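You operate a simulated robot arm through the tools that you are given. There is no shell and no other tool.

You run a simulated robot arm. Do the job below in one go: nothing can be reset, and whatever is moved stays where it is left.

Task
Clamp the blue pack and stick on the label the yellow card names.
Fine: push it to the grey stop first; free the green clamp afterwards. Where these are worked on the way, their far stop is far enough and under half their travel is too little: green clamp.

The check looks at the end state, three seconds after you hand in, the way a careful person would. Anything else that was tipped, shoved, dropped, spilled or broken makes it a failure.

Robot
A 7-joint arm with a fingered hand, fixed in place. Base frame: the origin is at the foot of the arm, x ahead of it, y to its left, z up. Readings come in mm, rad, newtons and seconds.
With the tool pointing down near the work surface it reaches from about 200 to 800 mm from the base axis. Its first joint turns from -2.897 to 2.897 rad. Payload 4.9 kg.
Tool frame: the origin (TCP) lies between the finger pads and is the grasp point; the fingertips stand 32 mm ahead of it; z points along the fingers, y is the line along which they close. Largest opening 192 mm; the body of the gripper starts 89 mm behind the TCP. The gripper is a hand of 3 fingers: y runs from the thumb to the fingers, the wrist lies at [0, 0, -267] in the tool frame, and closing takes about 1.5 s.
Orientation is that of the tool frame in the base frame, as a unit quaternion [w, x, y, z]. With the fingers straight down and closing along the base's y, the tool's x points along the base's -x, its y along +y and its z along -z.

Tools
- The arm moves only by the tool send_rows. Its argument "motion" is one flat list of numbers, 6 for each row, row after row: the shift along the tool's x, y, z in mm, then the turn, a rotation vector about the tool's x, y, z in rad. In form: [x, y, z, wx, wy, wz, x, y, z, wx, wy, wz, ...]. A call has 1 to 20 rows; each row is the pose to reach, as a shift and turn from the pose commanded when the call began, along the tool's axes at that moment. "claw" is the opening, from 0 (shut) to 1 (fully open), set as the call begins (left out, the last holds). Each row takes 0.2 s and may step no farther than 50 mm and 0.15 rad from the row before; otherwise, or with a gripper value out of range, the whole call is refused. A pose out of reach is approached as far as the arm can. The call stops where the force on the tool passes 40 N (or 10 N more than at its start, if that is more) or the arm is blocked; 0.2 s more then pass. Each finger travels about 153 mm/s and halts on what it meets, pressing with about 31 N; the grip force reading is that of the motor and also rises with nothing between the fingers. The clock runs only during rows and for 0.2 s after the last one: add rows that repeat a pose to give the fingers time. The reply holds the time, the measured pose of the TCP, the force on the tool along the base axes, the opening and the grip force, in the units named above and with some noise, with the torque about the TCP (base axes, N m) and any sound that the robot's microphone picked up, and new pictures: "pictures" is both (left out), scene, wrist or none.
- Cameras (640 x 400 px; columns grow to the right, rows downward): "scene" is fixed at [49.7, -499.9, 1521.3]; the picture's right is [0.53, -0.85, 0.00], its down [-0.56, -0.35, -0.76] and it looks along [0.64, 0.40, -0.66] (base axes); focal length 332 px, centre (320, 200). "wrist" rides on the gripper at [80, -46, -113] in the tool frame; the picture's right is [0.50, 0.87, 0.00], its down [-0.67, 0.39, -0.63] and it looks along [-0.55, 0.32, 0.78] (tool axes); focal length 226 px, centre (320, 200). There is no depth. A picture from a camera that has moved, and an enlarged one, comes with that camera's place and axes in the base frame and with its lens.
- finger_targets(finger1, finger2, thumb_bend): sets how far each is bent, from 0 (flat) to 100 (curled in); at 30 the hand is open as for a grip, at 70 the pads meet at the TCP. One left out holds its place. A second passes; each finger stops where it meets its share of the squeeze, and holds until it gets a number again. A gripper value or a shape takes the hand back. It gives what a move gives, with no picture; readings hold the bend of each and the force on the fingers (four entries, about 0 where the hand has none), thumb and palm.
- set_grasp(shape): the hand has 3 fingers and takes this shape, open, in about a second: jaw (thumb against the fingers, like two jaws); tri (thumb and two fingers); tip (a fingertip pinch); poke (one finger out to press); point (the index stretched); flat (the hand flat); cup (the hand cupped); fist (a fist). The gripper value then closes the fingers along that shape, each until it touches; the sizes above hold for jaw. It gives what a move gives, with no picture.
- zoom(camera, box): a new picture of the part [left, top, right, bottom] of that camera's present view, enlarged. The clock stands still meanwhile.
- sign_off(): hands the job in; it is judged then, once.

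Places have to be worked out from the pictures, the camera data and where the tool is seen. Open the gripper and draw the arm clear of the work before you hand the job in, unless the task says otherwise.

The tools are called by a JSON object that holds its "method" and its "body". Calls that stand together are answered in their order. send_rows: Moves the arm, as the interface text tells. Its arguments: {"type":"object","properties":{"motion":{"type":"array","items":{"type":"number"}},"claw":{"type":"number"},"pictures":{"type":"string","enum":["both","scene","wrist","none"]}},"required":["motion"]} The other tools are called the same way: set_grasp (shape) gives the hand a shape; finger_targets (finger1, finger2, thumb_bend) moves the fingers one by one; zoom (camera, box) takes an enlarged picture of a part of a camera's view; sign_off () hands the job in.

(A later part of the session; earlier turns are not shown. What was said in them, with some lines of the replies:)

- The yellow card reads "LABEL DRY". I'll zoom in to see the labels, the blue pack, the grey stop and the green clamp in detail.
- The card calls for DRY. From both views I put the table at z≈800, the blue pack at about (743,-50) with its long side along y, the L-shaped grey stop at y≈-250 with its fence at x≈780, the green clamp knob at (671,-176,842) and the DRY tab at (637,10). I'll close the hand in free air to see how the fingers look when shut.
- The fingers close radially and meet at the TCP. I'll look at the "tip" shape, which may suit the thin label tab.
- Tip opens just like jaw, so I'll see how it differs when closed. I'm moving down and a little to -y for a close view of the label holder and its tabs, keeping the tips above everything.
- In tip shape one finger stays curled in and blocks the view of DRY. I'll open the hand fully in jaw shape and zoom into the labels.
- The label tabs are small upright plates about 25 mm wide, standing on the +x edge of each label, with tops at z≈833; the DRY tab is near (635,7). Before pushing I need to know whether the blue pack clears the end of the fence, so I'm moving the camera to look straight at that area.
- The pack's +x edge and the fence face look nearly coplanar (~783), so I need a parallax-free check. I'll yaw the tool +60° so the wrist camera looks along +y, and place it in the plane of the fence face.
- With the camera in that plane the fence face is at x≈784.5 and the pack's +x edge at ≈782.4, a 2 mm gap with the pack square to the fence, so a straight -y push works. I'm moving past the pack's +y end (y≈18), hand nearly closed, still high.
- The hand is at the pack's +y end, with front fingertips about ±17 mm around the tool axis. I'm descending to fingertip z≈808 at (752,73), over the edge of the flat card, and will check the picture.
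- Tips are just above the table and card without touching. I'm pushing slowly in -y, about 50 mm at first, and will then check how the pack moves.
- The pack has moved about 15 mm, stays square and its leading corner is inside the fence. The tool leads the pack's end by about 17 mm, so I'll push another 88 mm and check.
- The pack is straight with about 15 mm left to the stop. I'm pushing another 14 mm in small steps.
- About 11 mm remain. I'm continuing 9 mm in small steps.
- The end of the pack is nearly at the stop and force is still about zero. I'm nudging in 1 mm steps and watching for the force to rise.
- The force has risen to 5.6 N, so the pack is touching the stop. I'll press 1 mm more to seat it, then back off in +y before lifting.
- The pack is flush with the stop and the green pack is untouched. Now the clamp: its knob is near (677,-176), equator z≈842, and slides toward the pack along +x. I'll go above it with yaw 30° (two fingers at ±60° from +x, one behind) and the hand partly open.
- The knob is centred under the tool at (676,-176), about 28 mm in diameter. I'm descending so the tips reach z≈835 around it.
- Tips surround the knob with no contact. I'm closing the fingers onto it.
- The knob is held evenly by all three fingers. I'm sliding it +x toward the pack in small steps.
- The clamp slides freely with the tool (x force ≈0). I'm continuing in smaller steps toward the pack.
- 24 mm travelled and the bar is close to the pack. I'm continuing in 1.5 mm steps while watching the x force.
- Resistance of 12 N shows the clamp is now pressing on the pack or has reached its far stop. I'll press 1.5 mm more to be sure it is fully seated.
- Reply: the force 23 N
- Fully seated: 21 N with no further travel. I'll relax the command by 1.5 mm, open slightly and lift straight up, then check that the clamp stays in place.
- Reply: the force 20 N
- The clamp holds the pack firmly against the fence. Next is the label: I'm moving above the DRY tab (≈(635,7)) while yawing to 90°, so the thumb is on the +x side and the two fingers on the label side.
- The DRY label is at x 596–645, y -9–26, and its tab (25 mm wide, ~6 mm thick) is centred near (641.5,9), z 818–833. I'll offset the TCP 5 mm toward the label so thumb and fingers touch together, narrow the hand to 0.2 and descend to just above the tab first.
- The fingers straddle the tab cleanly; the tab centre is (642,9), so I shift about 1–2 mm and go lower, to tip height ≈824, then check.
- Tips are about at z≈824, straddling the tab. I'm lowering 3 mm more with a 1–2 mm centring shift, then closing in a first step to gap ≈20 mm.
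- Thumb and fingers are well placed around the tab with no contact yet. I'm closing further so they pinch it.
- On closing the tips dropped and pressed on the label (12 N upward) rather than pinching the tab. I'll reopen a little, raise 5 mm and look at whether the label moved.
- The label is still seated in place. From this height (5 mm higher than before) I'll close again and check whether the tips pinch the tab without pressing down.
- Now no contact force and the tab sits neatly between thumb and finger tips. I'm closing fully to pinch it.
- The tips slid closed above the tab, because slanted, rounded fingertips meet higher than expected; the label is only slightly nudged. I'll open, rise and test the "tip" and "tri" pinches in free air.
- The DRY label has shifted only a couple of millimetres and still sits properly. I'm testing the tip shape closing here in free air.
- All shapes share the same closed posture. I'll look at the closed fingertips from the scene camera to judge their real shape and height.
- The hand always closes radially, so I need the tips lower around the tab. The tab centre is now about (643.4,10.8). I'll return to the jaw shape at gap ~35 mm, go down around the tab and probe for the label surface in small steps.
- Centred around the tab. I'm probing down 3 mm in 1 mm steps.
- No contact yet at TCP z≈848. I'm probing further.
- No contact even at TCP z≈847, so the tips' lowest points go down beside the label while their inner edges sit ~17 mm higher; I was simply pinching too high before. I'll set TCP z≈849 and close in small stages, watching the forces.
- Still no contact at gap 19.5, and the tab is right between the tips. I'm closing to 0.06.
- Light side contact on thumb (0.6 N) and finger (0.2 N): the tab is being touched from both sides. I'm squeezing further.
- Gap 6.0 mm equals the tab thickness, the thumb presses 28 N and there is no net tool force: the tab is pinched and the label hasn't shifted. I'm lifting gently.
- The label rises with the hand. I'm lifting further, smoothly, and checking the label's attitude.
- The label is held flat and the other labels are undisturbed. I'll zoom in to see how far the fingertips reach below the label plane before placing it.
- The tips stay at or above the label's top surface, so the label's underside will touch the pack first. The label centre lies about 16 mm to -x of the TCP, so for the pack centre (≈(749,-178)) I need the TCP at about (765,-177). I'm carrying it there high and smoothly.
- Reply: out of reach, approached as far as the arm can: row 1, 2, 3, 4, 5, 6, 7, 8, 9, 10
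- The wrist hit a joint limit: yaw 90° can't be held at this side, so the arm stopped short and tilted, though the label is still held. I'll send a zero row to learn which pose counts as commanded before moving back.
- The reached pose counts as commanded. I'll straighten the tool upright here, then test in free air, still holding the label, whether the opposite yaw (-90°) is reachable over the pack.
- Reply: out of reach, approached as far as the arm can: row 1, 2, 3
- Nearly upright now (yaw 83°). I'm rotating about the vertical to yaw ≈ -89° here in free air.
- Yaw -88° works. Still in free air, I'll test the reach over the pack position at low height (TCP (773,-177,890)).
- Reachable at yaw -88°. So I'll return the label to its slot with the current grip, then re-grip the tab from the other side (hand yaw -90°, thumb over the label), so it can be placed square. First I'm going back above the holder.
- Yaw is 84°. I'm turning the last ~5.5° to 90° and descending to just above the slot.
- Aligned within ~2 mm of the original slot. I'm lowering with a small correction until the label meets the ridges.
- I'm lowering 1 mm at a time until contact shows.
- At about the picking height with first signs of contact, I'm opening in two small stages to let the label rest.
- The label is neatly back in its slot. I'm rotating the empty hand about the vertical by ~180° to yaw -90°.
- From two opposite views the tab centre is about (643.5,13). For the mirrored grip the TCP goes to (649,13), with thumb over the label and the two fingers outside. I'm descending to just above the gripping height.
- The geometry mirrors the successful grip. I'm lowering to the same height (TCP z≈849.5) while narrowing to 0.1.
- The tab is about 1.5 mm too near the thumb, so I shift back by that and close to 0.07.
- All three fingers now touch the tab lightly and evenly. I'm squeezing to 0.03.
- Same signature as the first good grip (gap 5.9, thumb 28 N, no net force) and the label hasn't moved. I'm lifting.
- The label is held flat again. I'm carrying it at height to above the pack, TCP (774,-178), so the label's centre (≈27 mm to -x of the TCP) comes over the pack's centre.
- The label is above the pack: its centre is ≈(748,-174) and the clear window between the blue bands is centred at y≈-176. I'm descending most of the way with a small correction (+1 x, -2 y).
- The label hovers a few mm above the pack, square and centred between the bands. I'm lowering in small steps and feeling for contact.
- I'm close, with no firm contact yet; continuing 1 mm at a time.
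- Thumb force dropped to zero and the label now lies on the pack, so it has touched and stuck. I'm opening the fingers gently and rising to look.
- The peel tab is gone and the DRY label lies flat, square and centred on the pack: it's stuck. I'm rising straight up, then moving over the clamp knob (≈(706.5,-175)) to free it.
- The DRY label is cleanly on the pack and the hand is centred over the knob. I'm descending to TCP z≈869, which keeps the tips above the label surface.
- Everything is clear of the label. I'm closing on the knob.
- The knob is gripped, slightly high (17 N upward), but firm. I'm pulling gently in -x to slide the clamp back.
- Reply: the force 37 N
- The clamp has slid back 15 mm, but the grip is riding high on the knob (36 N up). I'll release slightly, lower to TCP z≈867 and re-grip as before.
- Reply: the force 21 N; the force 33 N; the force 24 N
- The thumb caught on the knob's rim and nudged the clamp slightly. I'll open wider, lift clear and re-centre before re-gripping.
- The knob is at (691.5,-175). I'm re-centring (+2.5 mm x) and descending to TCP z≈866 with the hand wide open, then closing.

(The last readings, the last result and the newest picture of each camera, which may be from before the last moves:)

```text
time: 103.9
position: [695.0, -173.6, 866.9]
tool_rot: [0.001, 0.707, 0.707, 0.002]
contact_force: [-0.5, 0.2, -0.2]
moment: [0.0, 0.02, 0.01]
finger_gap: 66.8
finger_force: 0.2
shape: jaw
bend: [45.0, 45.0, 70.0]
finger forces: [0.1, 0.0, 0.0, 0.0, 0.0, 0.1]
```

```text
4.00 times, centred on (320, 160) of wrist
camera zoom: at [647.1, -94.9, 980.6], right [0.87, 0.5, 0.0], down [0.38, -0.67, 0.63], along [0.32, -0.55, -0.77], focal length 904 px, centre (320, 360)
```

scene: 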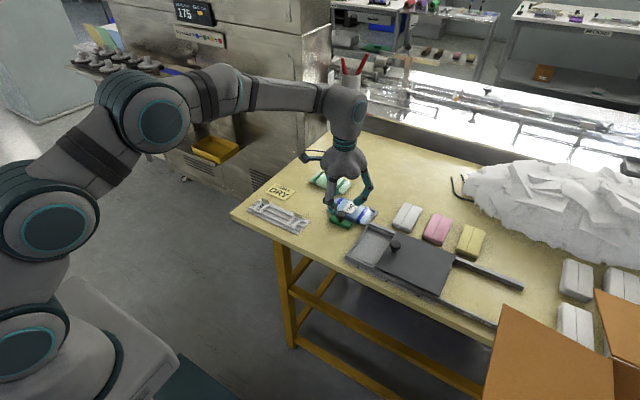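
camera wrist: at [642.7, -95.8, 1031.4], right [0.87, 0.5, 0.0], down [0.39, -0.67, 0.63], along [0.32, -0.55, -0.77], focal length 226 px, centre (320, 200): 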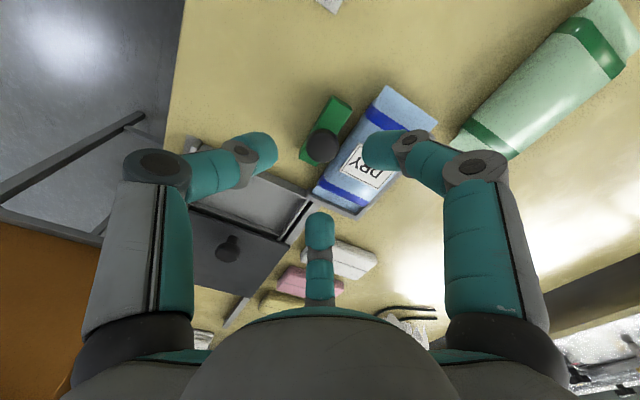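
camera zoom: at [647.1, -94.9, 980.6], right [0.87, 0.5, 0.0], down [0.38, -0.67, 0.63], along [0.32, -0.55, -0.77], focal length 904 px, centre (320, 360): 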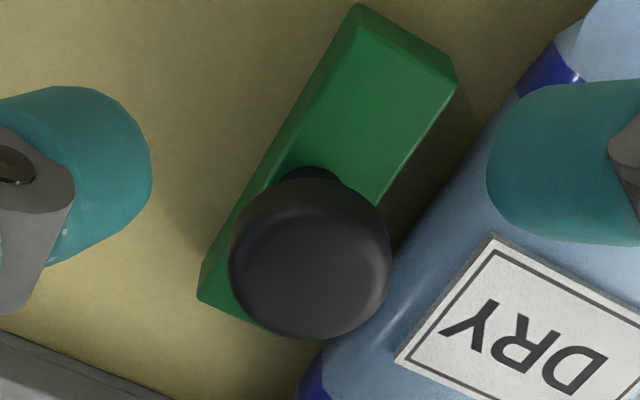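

Centred within 2 mm. I'm shifting -1.5 mm in x and closing on the knob.

{"method": "send_rows", "body": {"motion": [0, -1.5, 0.5, 0, 0, 0, 0, -1.5, 0.5, 0, 0, 0, 0, -1.5, 0.5, 0, 0, 0, 0, -1.5, 0.5, 0, 0, 0], "claw": 0.08, "pictures": "none"}}

{"method": "zoom", "body": {"camera": "scene", "box": [310, 185, 390, 235]}}

```text
time: 104.9
position: [692.8, -173.9, 865.4]
tool_rot: [0.002, 0.707, 0.707, 0.001]
contact_force: [-0.1, 0.5, -2.4]
moment: [0.0, 0.02, -0.01]
finger_gap: 22.6
finger_force: 31.1
shape: jaw
bend: [75.0, 75.0, 70.0]
finger forces: [27.4, 26.9, 0.1, 0.0, 27.8, 0.0]
```

```text
8.00 times, centred on (350, 210) of scene
camera zoom: at [49.7, -499.9, 1521.3], right [0.53, -0.85, 0.0], down [-0.56, -0.35, -0.76], along [0.64, 0.4, -0.66], focal length 2653 px, centre (80, 120)
```

zoom: 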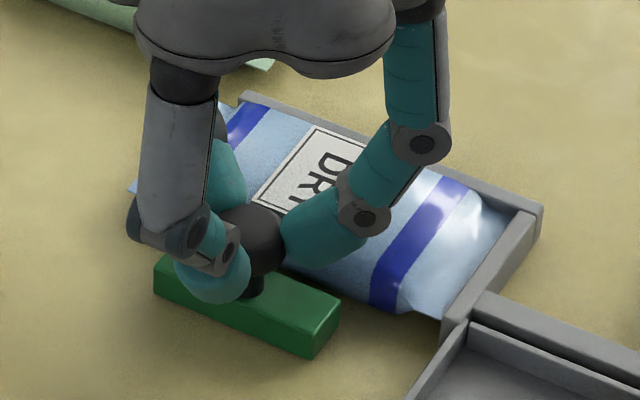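

A clean, balanced grip now (27/27/28 N, little net force). I'm pulling the clamp in -x back toward its start at x≈677.

{"method": "send_rows", "body": {"motion": [0, -1.5, 0, 0, 0, 0, 0, -4, 0, 0, 0, 0, 0, -6.5, 0, 0, 0, 0, 0, -9, 0, 0, 0, 0, 0, -11.5, 0, 0, 0, 0, 0, -13.5, 0, 0, 0, 0, 0, -13.5, 0, 0, 0, 0], "pictures": "none"}}

{"method": "zoom", "body": {"camera": "scene", "box": [310, 185, 390, 235]}}

```text
time: 106.5
position: [679.1, -175.1, 866.4]
tool_rot: [0.002, 0.707, 0.707, 0.002]
contact_force: [0.4, 1.1, 2.9]
moment: [0.01, 0.0, 0.01]
finger_gap: 22.5
finger_force: 31.0
shape: jaw
bend: [75.0, 75.0, 70.0]
finger forces: [28.8, 28.0, 0.1, 0.1, 29.0, 0.0]
```

```text
8.00 times, centred on (350, 210) of scene
camera zoom: at [49.7, -499.9, 1521.3], right [0.53, -0.85, 0.0], down [-0.56, -0.35, -0.76], along [0.64, 0.4, -0.66], focal length 2653 px, centre (80, 120)
```

zoom: 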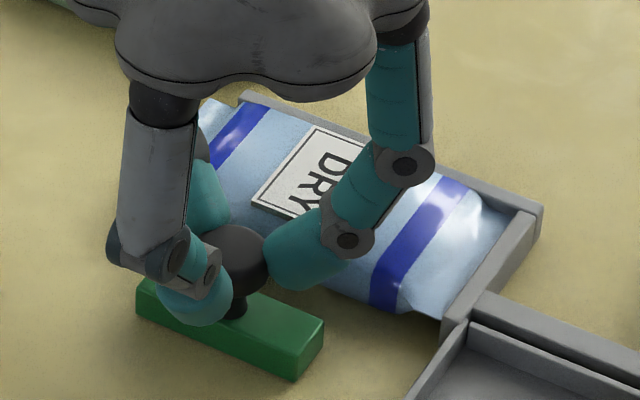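

Almost at the starting position. I'm pulling a few mm more to feel its end stop.

{"method": "send_rows", "body": {"motion": [0, -1, 0, 0, 0, 0, 0, -2, 0, 0, 0, 0, 0, -3, 0, 0, 0, 0, 0, -3, 0, 0, 0, 0], "pictures": "none"}}

```text
time: 107.5
position: [677.4, -174.8, 864.8]
tool_rot: [0.003, 0.707, 0.707, 0.002]
contact_force: [2.8, -1.4, 6.4]
moment: [-0.02, -0.1, 0.02]
finger_gap: 22.3
finger_force: 30.7
shape: jaw
bend: [75.0, 75.0, 70.0]
finger forces: [29.6, 29.7, 0.0, 0.1, 28.0, 0.1]
```

A slight 2.8 N suggests it is near the end stop. Pulling 2 mm more to confirm.

{"method": "send_rows", "body": {"motion": [0, -1, 0, 0, 0, 0, 0, -2, 0, 0, 0, 0, 0, -2, 0, 0, 0, 0], "pictures": "none"}}

```text
time: 108.3
position: [675.7, -174.4, 864.6]
tool_rot: [0.003, 0.707, 0.707, 0.002]
contact_force: [9.0, -2.3, 4.5]
moment: [-0.02, -0.24, 0.02]
finger_gap: 22.2
finger_force: 30.8
shape: jaw
bend: [75.0, 75.0, 70.0]
finger forces: [32.0, 33.2, 0.0, 0.1, 25.9, 0.1]
```

The clamp is at its open stop (9 N). I'll relax 2 mm, open the fingers and lift straight up.

{"method": "send_rows", "body": {"motion": [0, 1.8, 0, 0, 0, 0, 0, 1.8, 0, 0, 0, 0], "pictures": "none"}}

{"method": "send_rows", "body": {"motion": [0, 0, 0, 0, 0, 0, 0, 0, 0, 0, 0, 0, 0, 0, 0, 0, 0, 0], "claw": 0.3, "pictures": "none"}}

{"method": "send_rows", "body": {"motion": [0, 0, -20, 0, 0, 0, 0, 0, -50, 0, 0, 0, 0, 0, -90, 0, 0, 0, 0, 0, -120, 0, 0, 0, 0, 0, -120, 0, 0, 0], "pictures": "both"}}

{"method": "zoom", "body": {"camera": "scene", "box": [310, 185, 390, 235]}}

```text
time: 108.9
position: [676.3, -174.1, 864.6]
tool_rot: [0.001, 0.707, 0.707, 0.001]
contact_force: [0.9, 2.0, 10.0]
moment: [0.01, -0.1, 0.0]
finger_gap: 22.1
finger_force: 31.2
shape: jaw
bend: [75.0, 75.0, 70.0]
finger forces: [31.8, 30.8, 0.1, 0.1, 30.9, 0.1]
```

```text
time: 109.7
position: [677.9, -174.8, 864.4]
tool_rot: [0.001, 0.707, 0.707, 0.002]
contact_force: [-0.2, -0.1, 0.1]
moment: [0.03, -0.02, -0.01]
finger_gap: 57.5
finger_force: 0.0
shape: jaw
bend: [79.0, 79.0, 70.0]
finger forces: [0.0, 0.1, 0.0, 0.0, 0.0, 0.0]
```

```text
time: 110.9
position: [673.1, -174.4, 984.6]
tool_rot: [0.002, 0.707, 0.707, 0.001]
contact_force: [0.5, -0.3, -0.2]
moment: [0.01, -0.02, -0.01]
finger_gap: 57.4
finger_force: 0.1
shape: jaw
bend: [79.0, 79.0, 70.0]
finger forces: [0.1, 0.0, 0.0, 0.1, 0.1, 0.1]
camera wrist: at [625.9, -94.5, 1099.6], right [0.87, 0.5, 0.0], down [0.38, -0.67, 0.63], along [0.32, -0.55, -0.77], focal length 226 px, centre (320, 200)
```

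scene: 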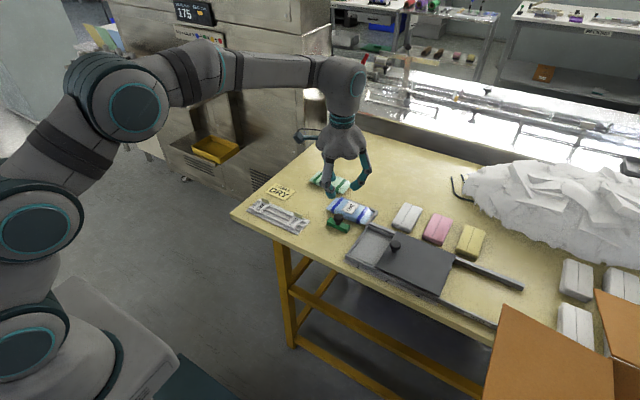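
wrist: 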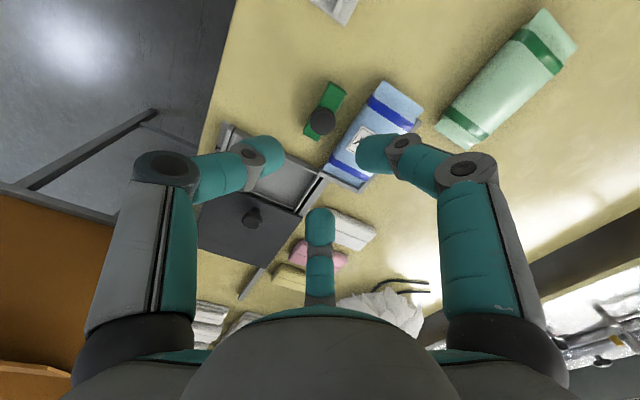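

```text
8.00 times, centred on (350, 210) of scene
camera zoom: at [49.7, -499.9, 1521.3], right [0.53, -0.85, 0.0], down [-0.56, -0.35, -0.76], along [0.64, 0.4, -0.66], focal length 2653 px, centre (80, 120)
```

zoom: 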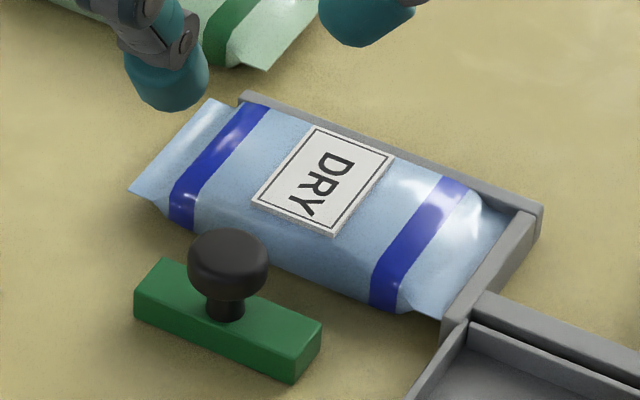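

The clamp is fully back and the label sits square on the pack. I'll check the pack against the stop and the rest of the table before clearing the arm.

{"method": "zoom", "body": {"camera": "scene", "box": [340, 195, 388, 230]}}

{"method": "zoom", "body": {"camera": "scene", "box": [230, 160, 390, 260]}}

{"method": "zoom", "body": {"camera": "wrist", "box": [280, 80, 440, 200]}}

```text
11.43 times, centred on (364, 212) of scene
camera zoom: at [49.7, -499.9, 1521.3], right [0.53, -0.85, 0.0], down [-0.56, -0.35, -0.76], along [0.64, 0.4, -0.66], focal length 3790 px, centre (-183, 57)
```

zoom: 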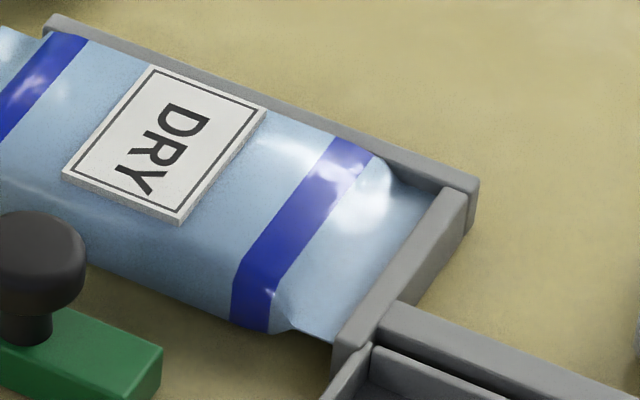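

```text
4.00 times, centred on (310, 210) of scene
camera zoom: at [49.7, -499.9, 1521.3], right [0.53, -0.85, 0.0], down [-0.56, -0.35, -0.76], along [0.64, 0.4, -0.66], focal length 1327 px, centre (360, 160)
```

zoom: 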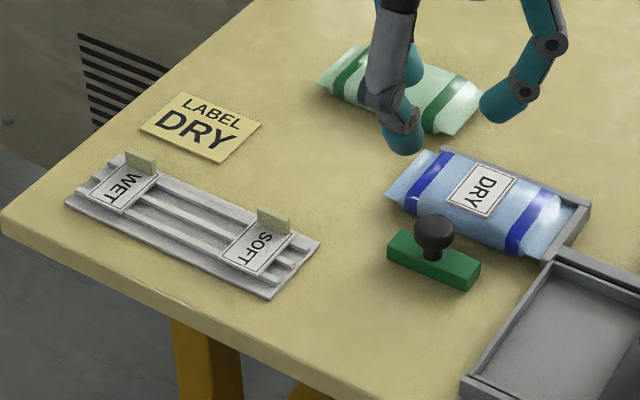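

```text
3.33 times, centred on (360, 140) of wrist
camera zoom: at [625.9, -94.5, 1099.6], right [0.87, 0.5, 0.0], down [0.38, -0.67, 0.63], along [0.32, -0.55, -0.77], focal length 754 px, centre (187, 400)
```

zoom: 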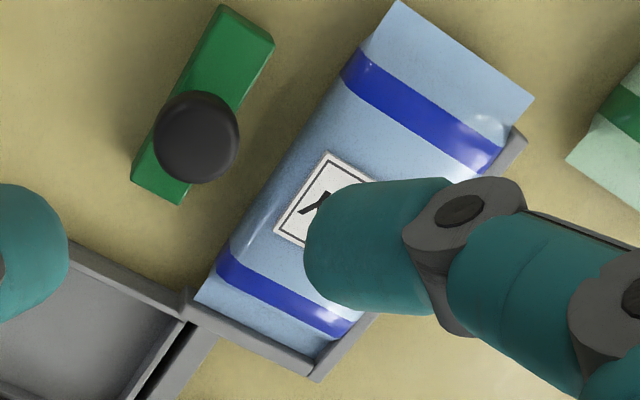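

All is in order: the pack is against stop and fence, DRY is on it, the clamp is open, and the other items are untouched. I'm opening the hand and drawing the arm back and up, clear of the work.

{"method": "send_rows", "body": {"motion": [0, 0, -30, 0, 0, 0, 20, -15, -45, 0, 0, 0, 50, -37, -45, 0, 0, 0, 80, -59, -45, 0, 0, 0, 110, -81, -45, 0, 0, 0, 140, -104, -45, 0, 0, 0, 154, -114, -45, 0, 0, 0, 154, -114, -45, 0, 0, 0, 154, -114, -45, 0, 0, 0], "claw": 1.0, "pictures": "both"}}

{"method": "zoom", "body": {"camera": "scene", "box": [230, 150, 390, 250]}}

```text
time: 112.9
position: [563.1, -23.1, 1028.0]
tool_rot: [0.002, 0.707, 0.707, 0.001]
contact_force: [-0.2, -0.3, 0.1]
moment: [-0.02, -0.03, 0.03]
finger_gap: 192.1
finger_force: 0.1
shape: jaw
bend: [30.0, 30.0, 30.0]
finger forces: [0.0, 0.0, 0.0, 0.0, 0.1, 0.0]
camera wrist: at [516.1, 57.6, 1141.7], right [0.87, 0.5, 0.0], down [0.38, -0.67, 0.63], along [0.32, -0.55, -0.77], focal length 226 px, centre (320, 200)
```

scene: 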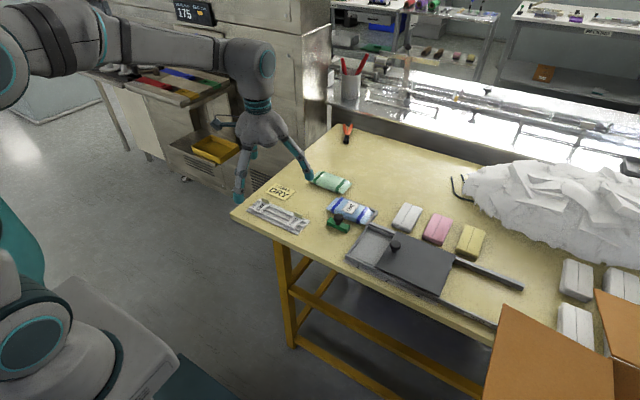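
wrist: 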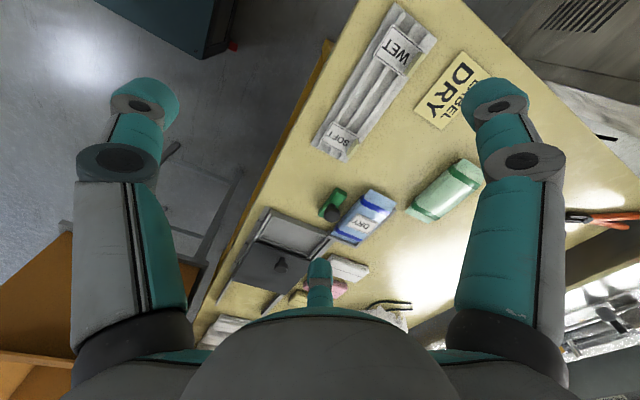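

```text
4.00 times, centred on (310, 200) of scene
camera zoom: at [49.7, -499.9, 1521.3], right [0.53, -0.85, 0.0], down [-0.56, -0.35, -0.76], along [0.64, 0.4, -0.66], focal length 1327 px, centre (360, 200)
```

zoom: 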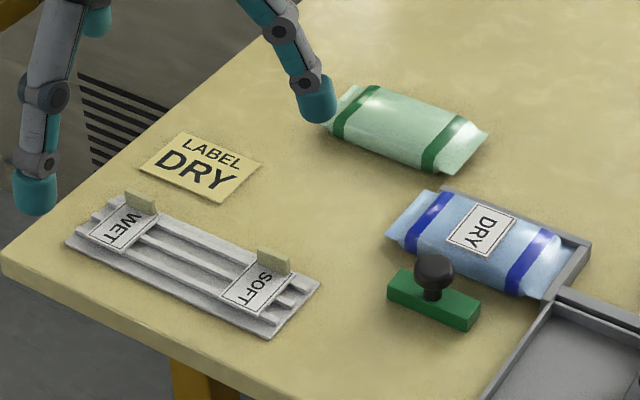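

The arm is clear with the hand open. The blue pack is at the grey stop with the DRY label on it, the green clamp is freed, and everything else is where it was, so I'm handing in.

{"method": "sign_off", "body": {}}

```text
The job is handed in.
```

The job is handed in: the blue pack is against the grey stop with the DRY label stuck on it, and the green clamp is freed. I haven't seen the result of the check.

- **Pack:** I pushed it along the fence until it met the grey stop. It was still there when I handed in.
- **Clamp:** I slid it about 30 mm onto the pack until it went no further. After labelling I pulled it back to its open stop.
- **Label:** The yellow card named DRY. The label lies flat and square between the two blue bands. Its tab was gone once it touched the pack.

- **Re-gripped label:** A wrist joint limit kept me from placing the label with my first grip. I set it back in its slot and picked it up again from the other side.
- **Clamp nudge:** While freeing the clamp, my first grip sat too high on the knob and pushed the clamp slightly, so I gripped it again.

In the last pictures the WET and SOFT labels, the card, the green pack and the other items on the table looked undisturbed. The hand is open and the arm is clear of the work.
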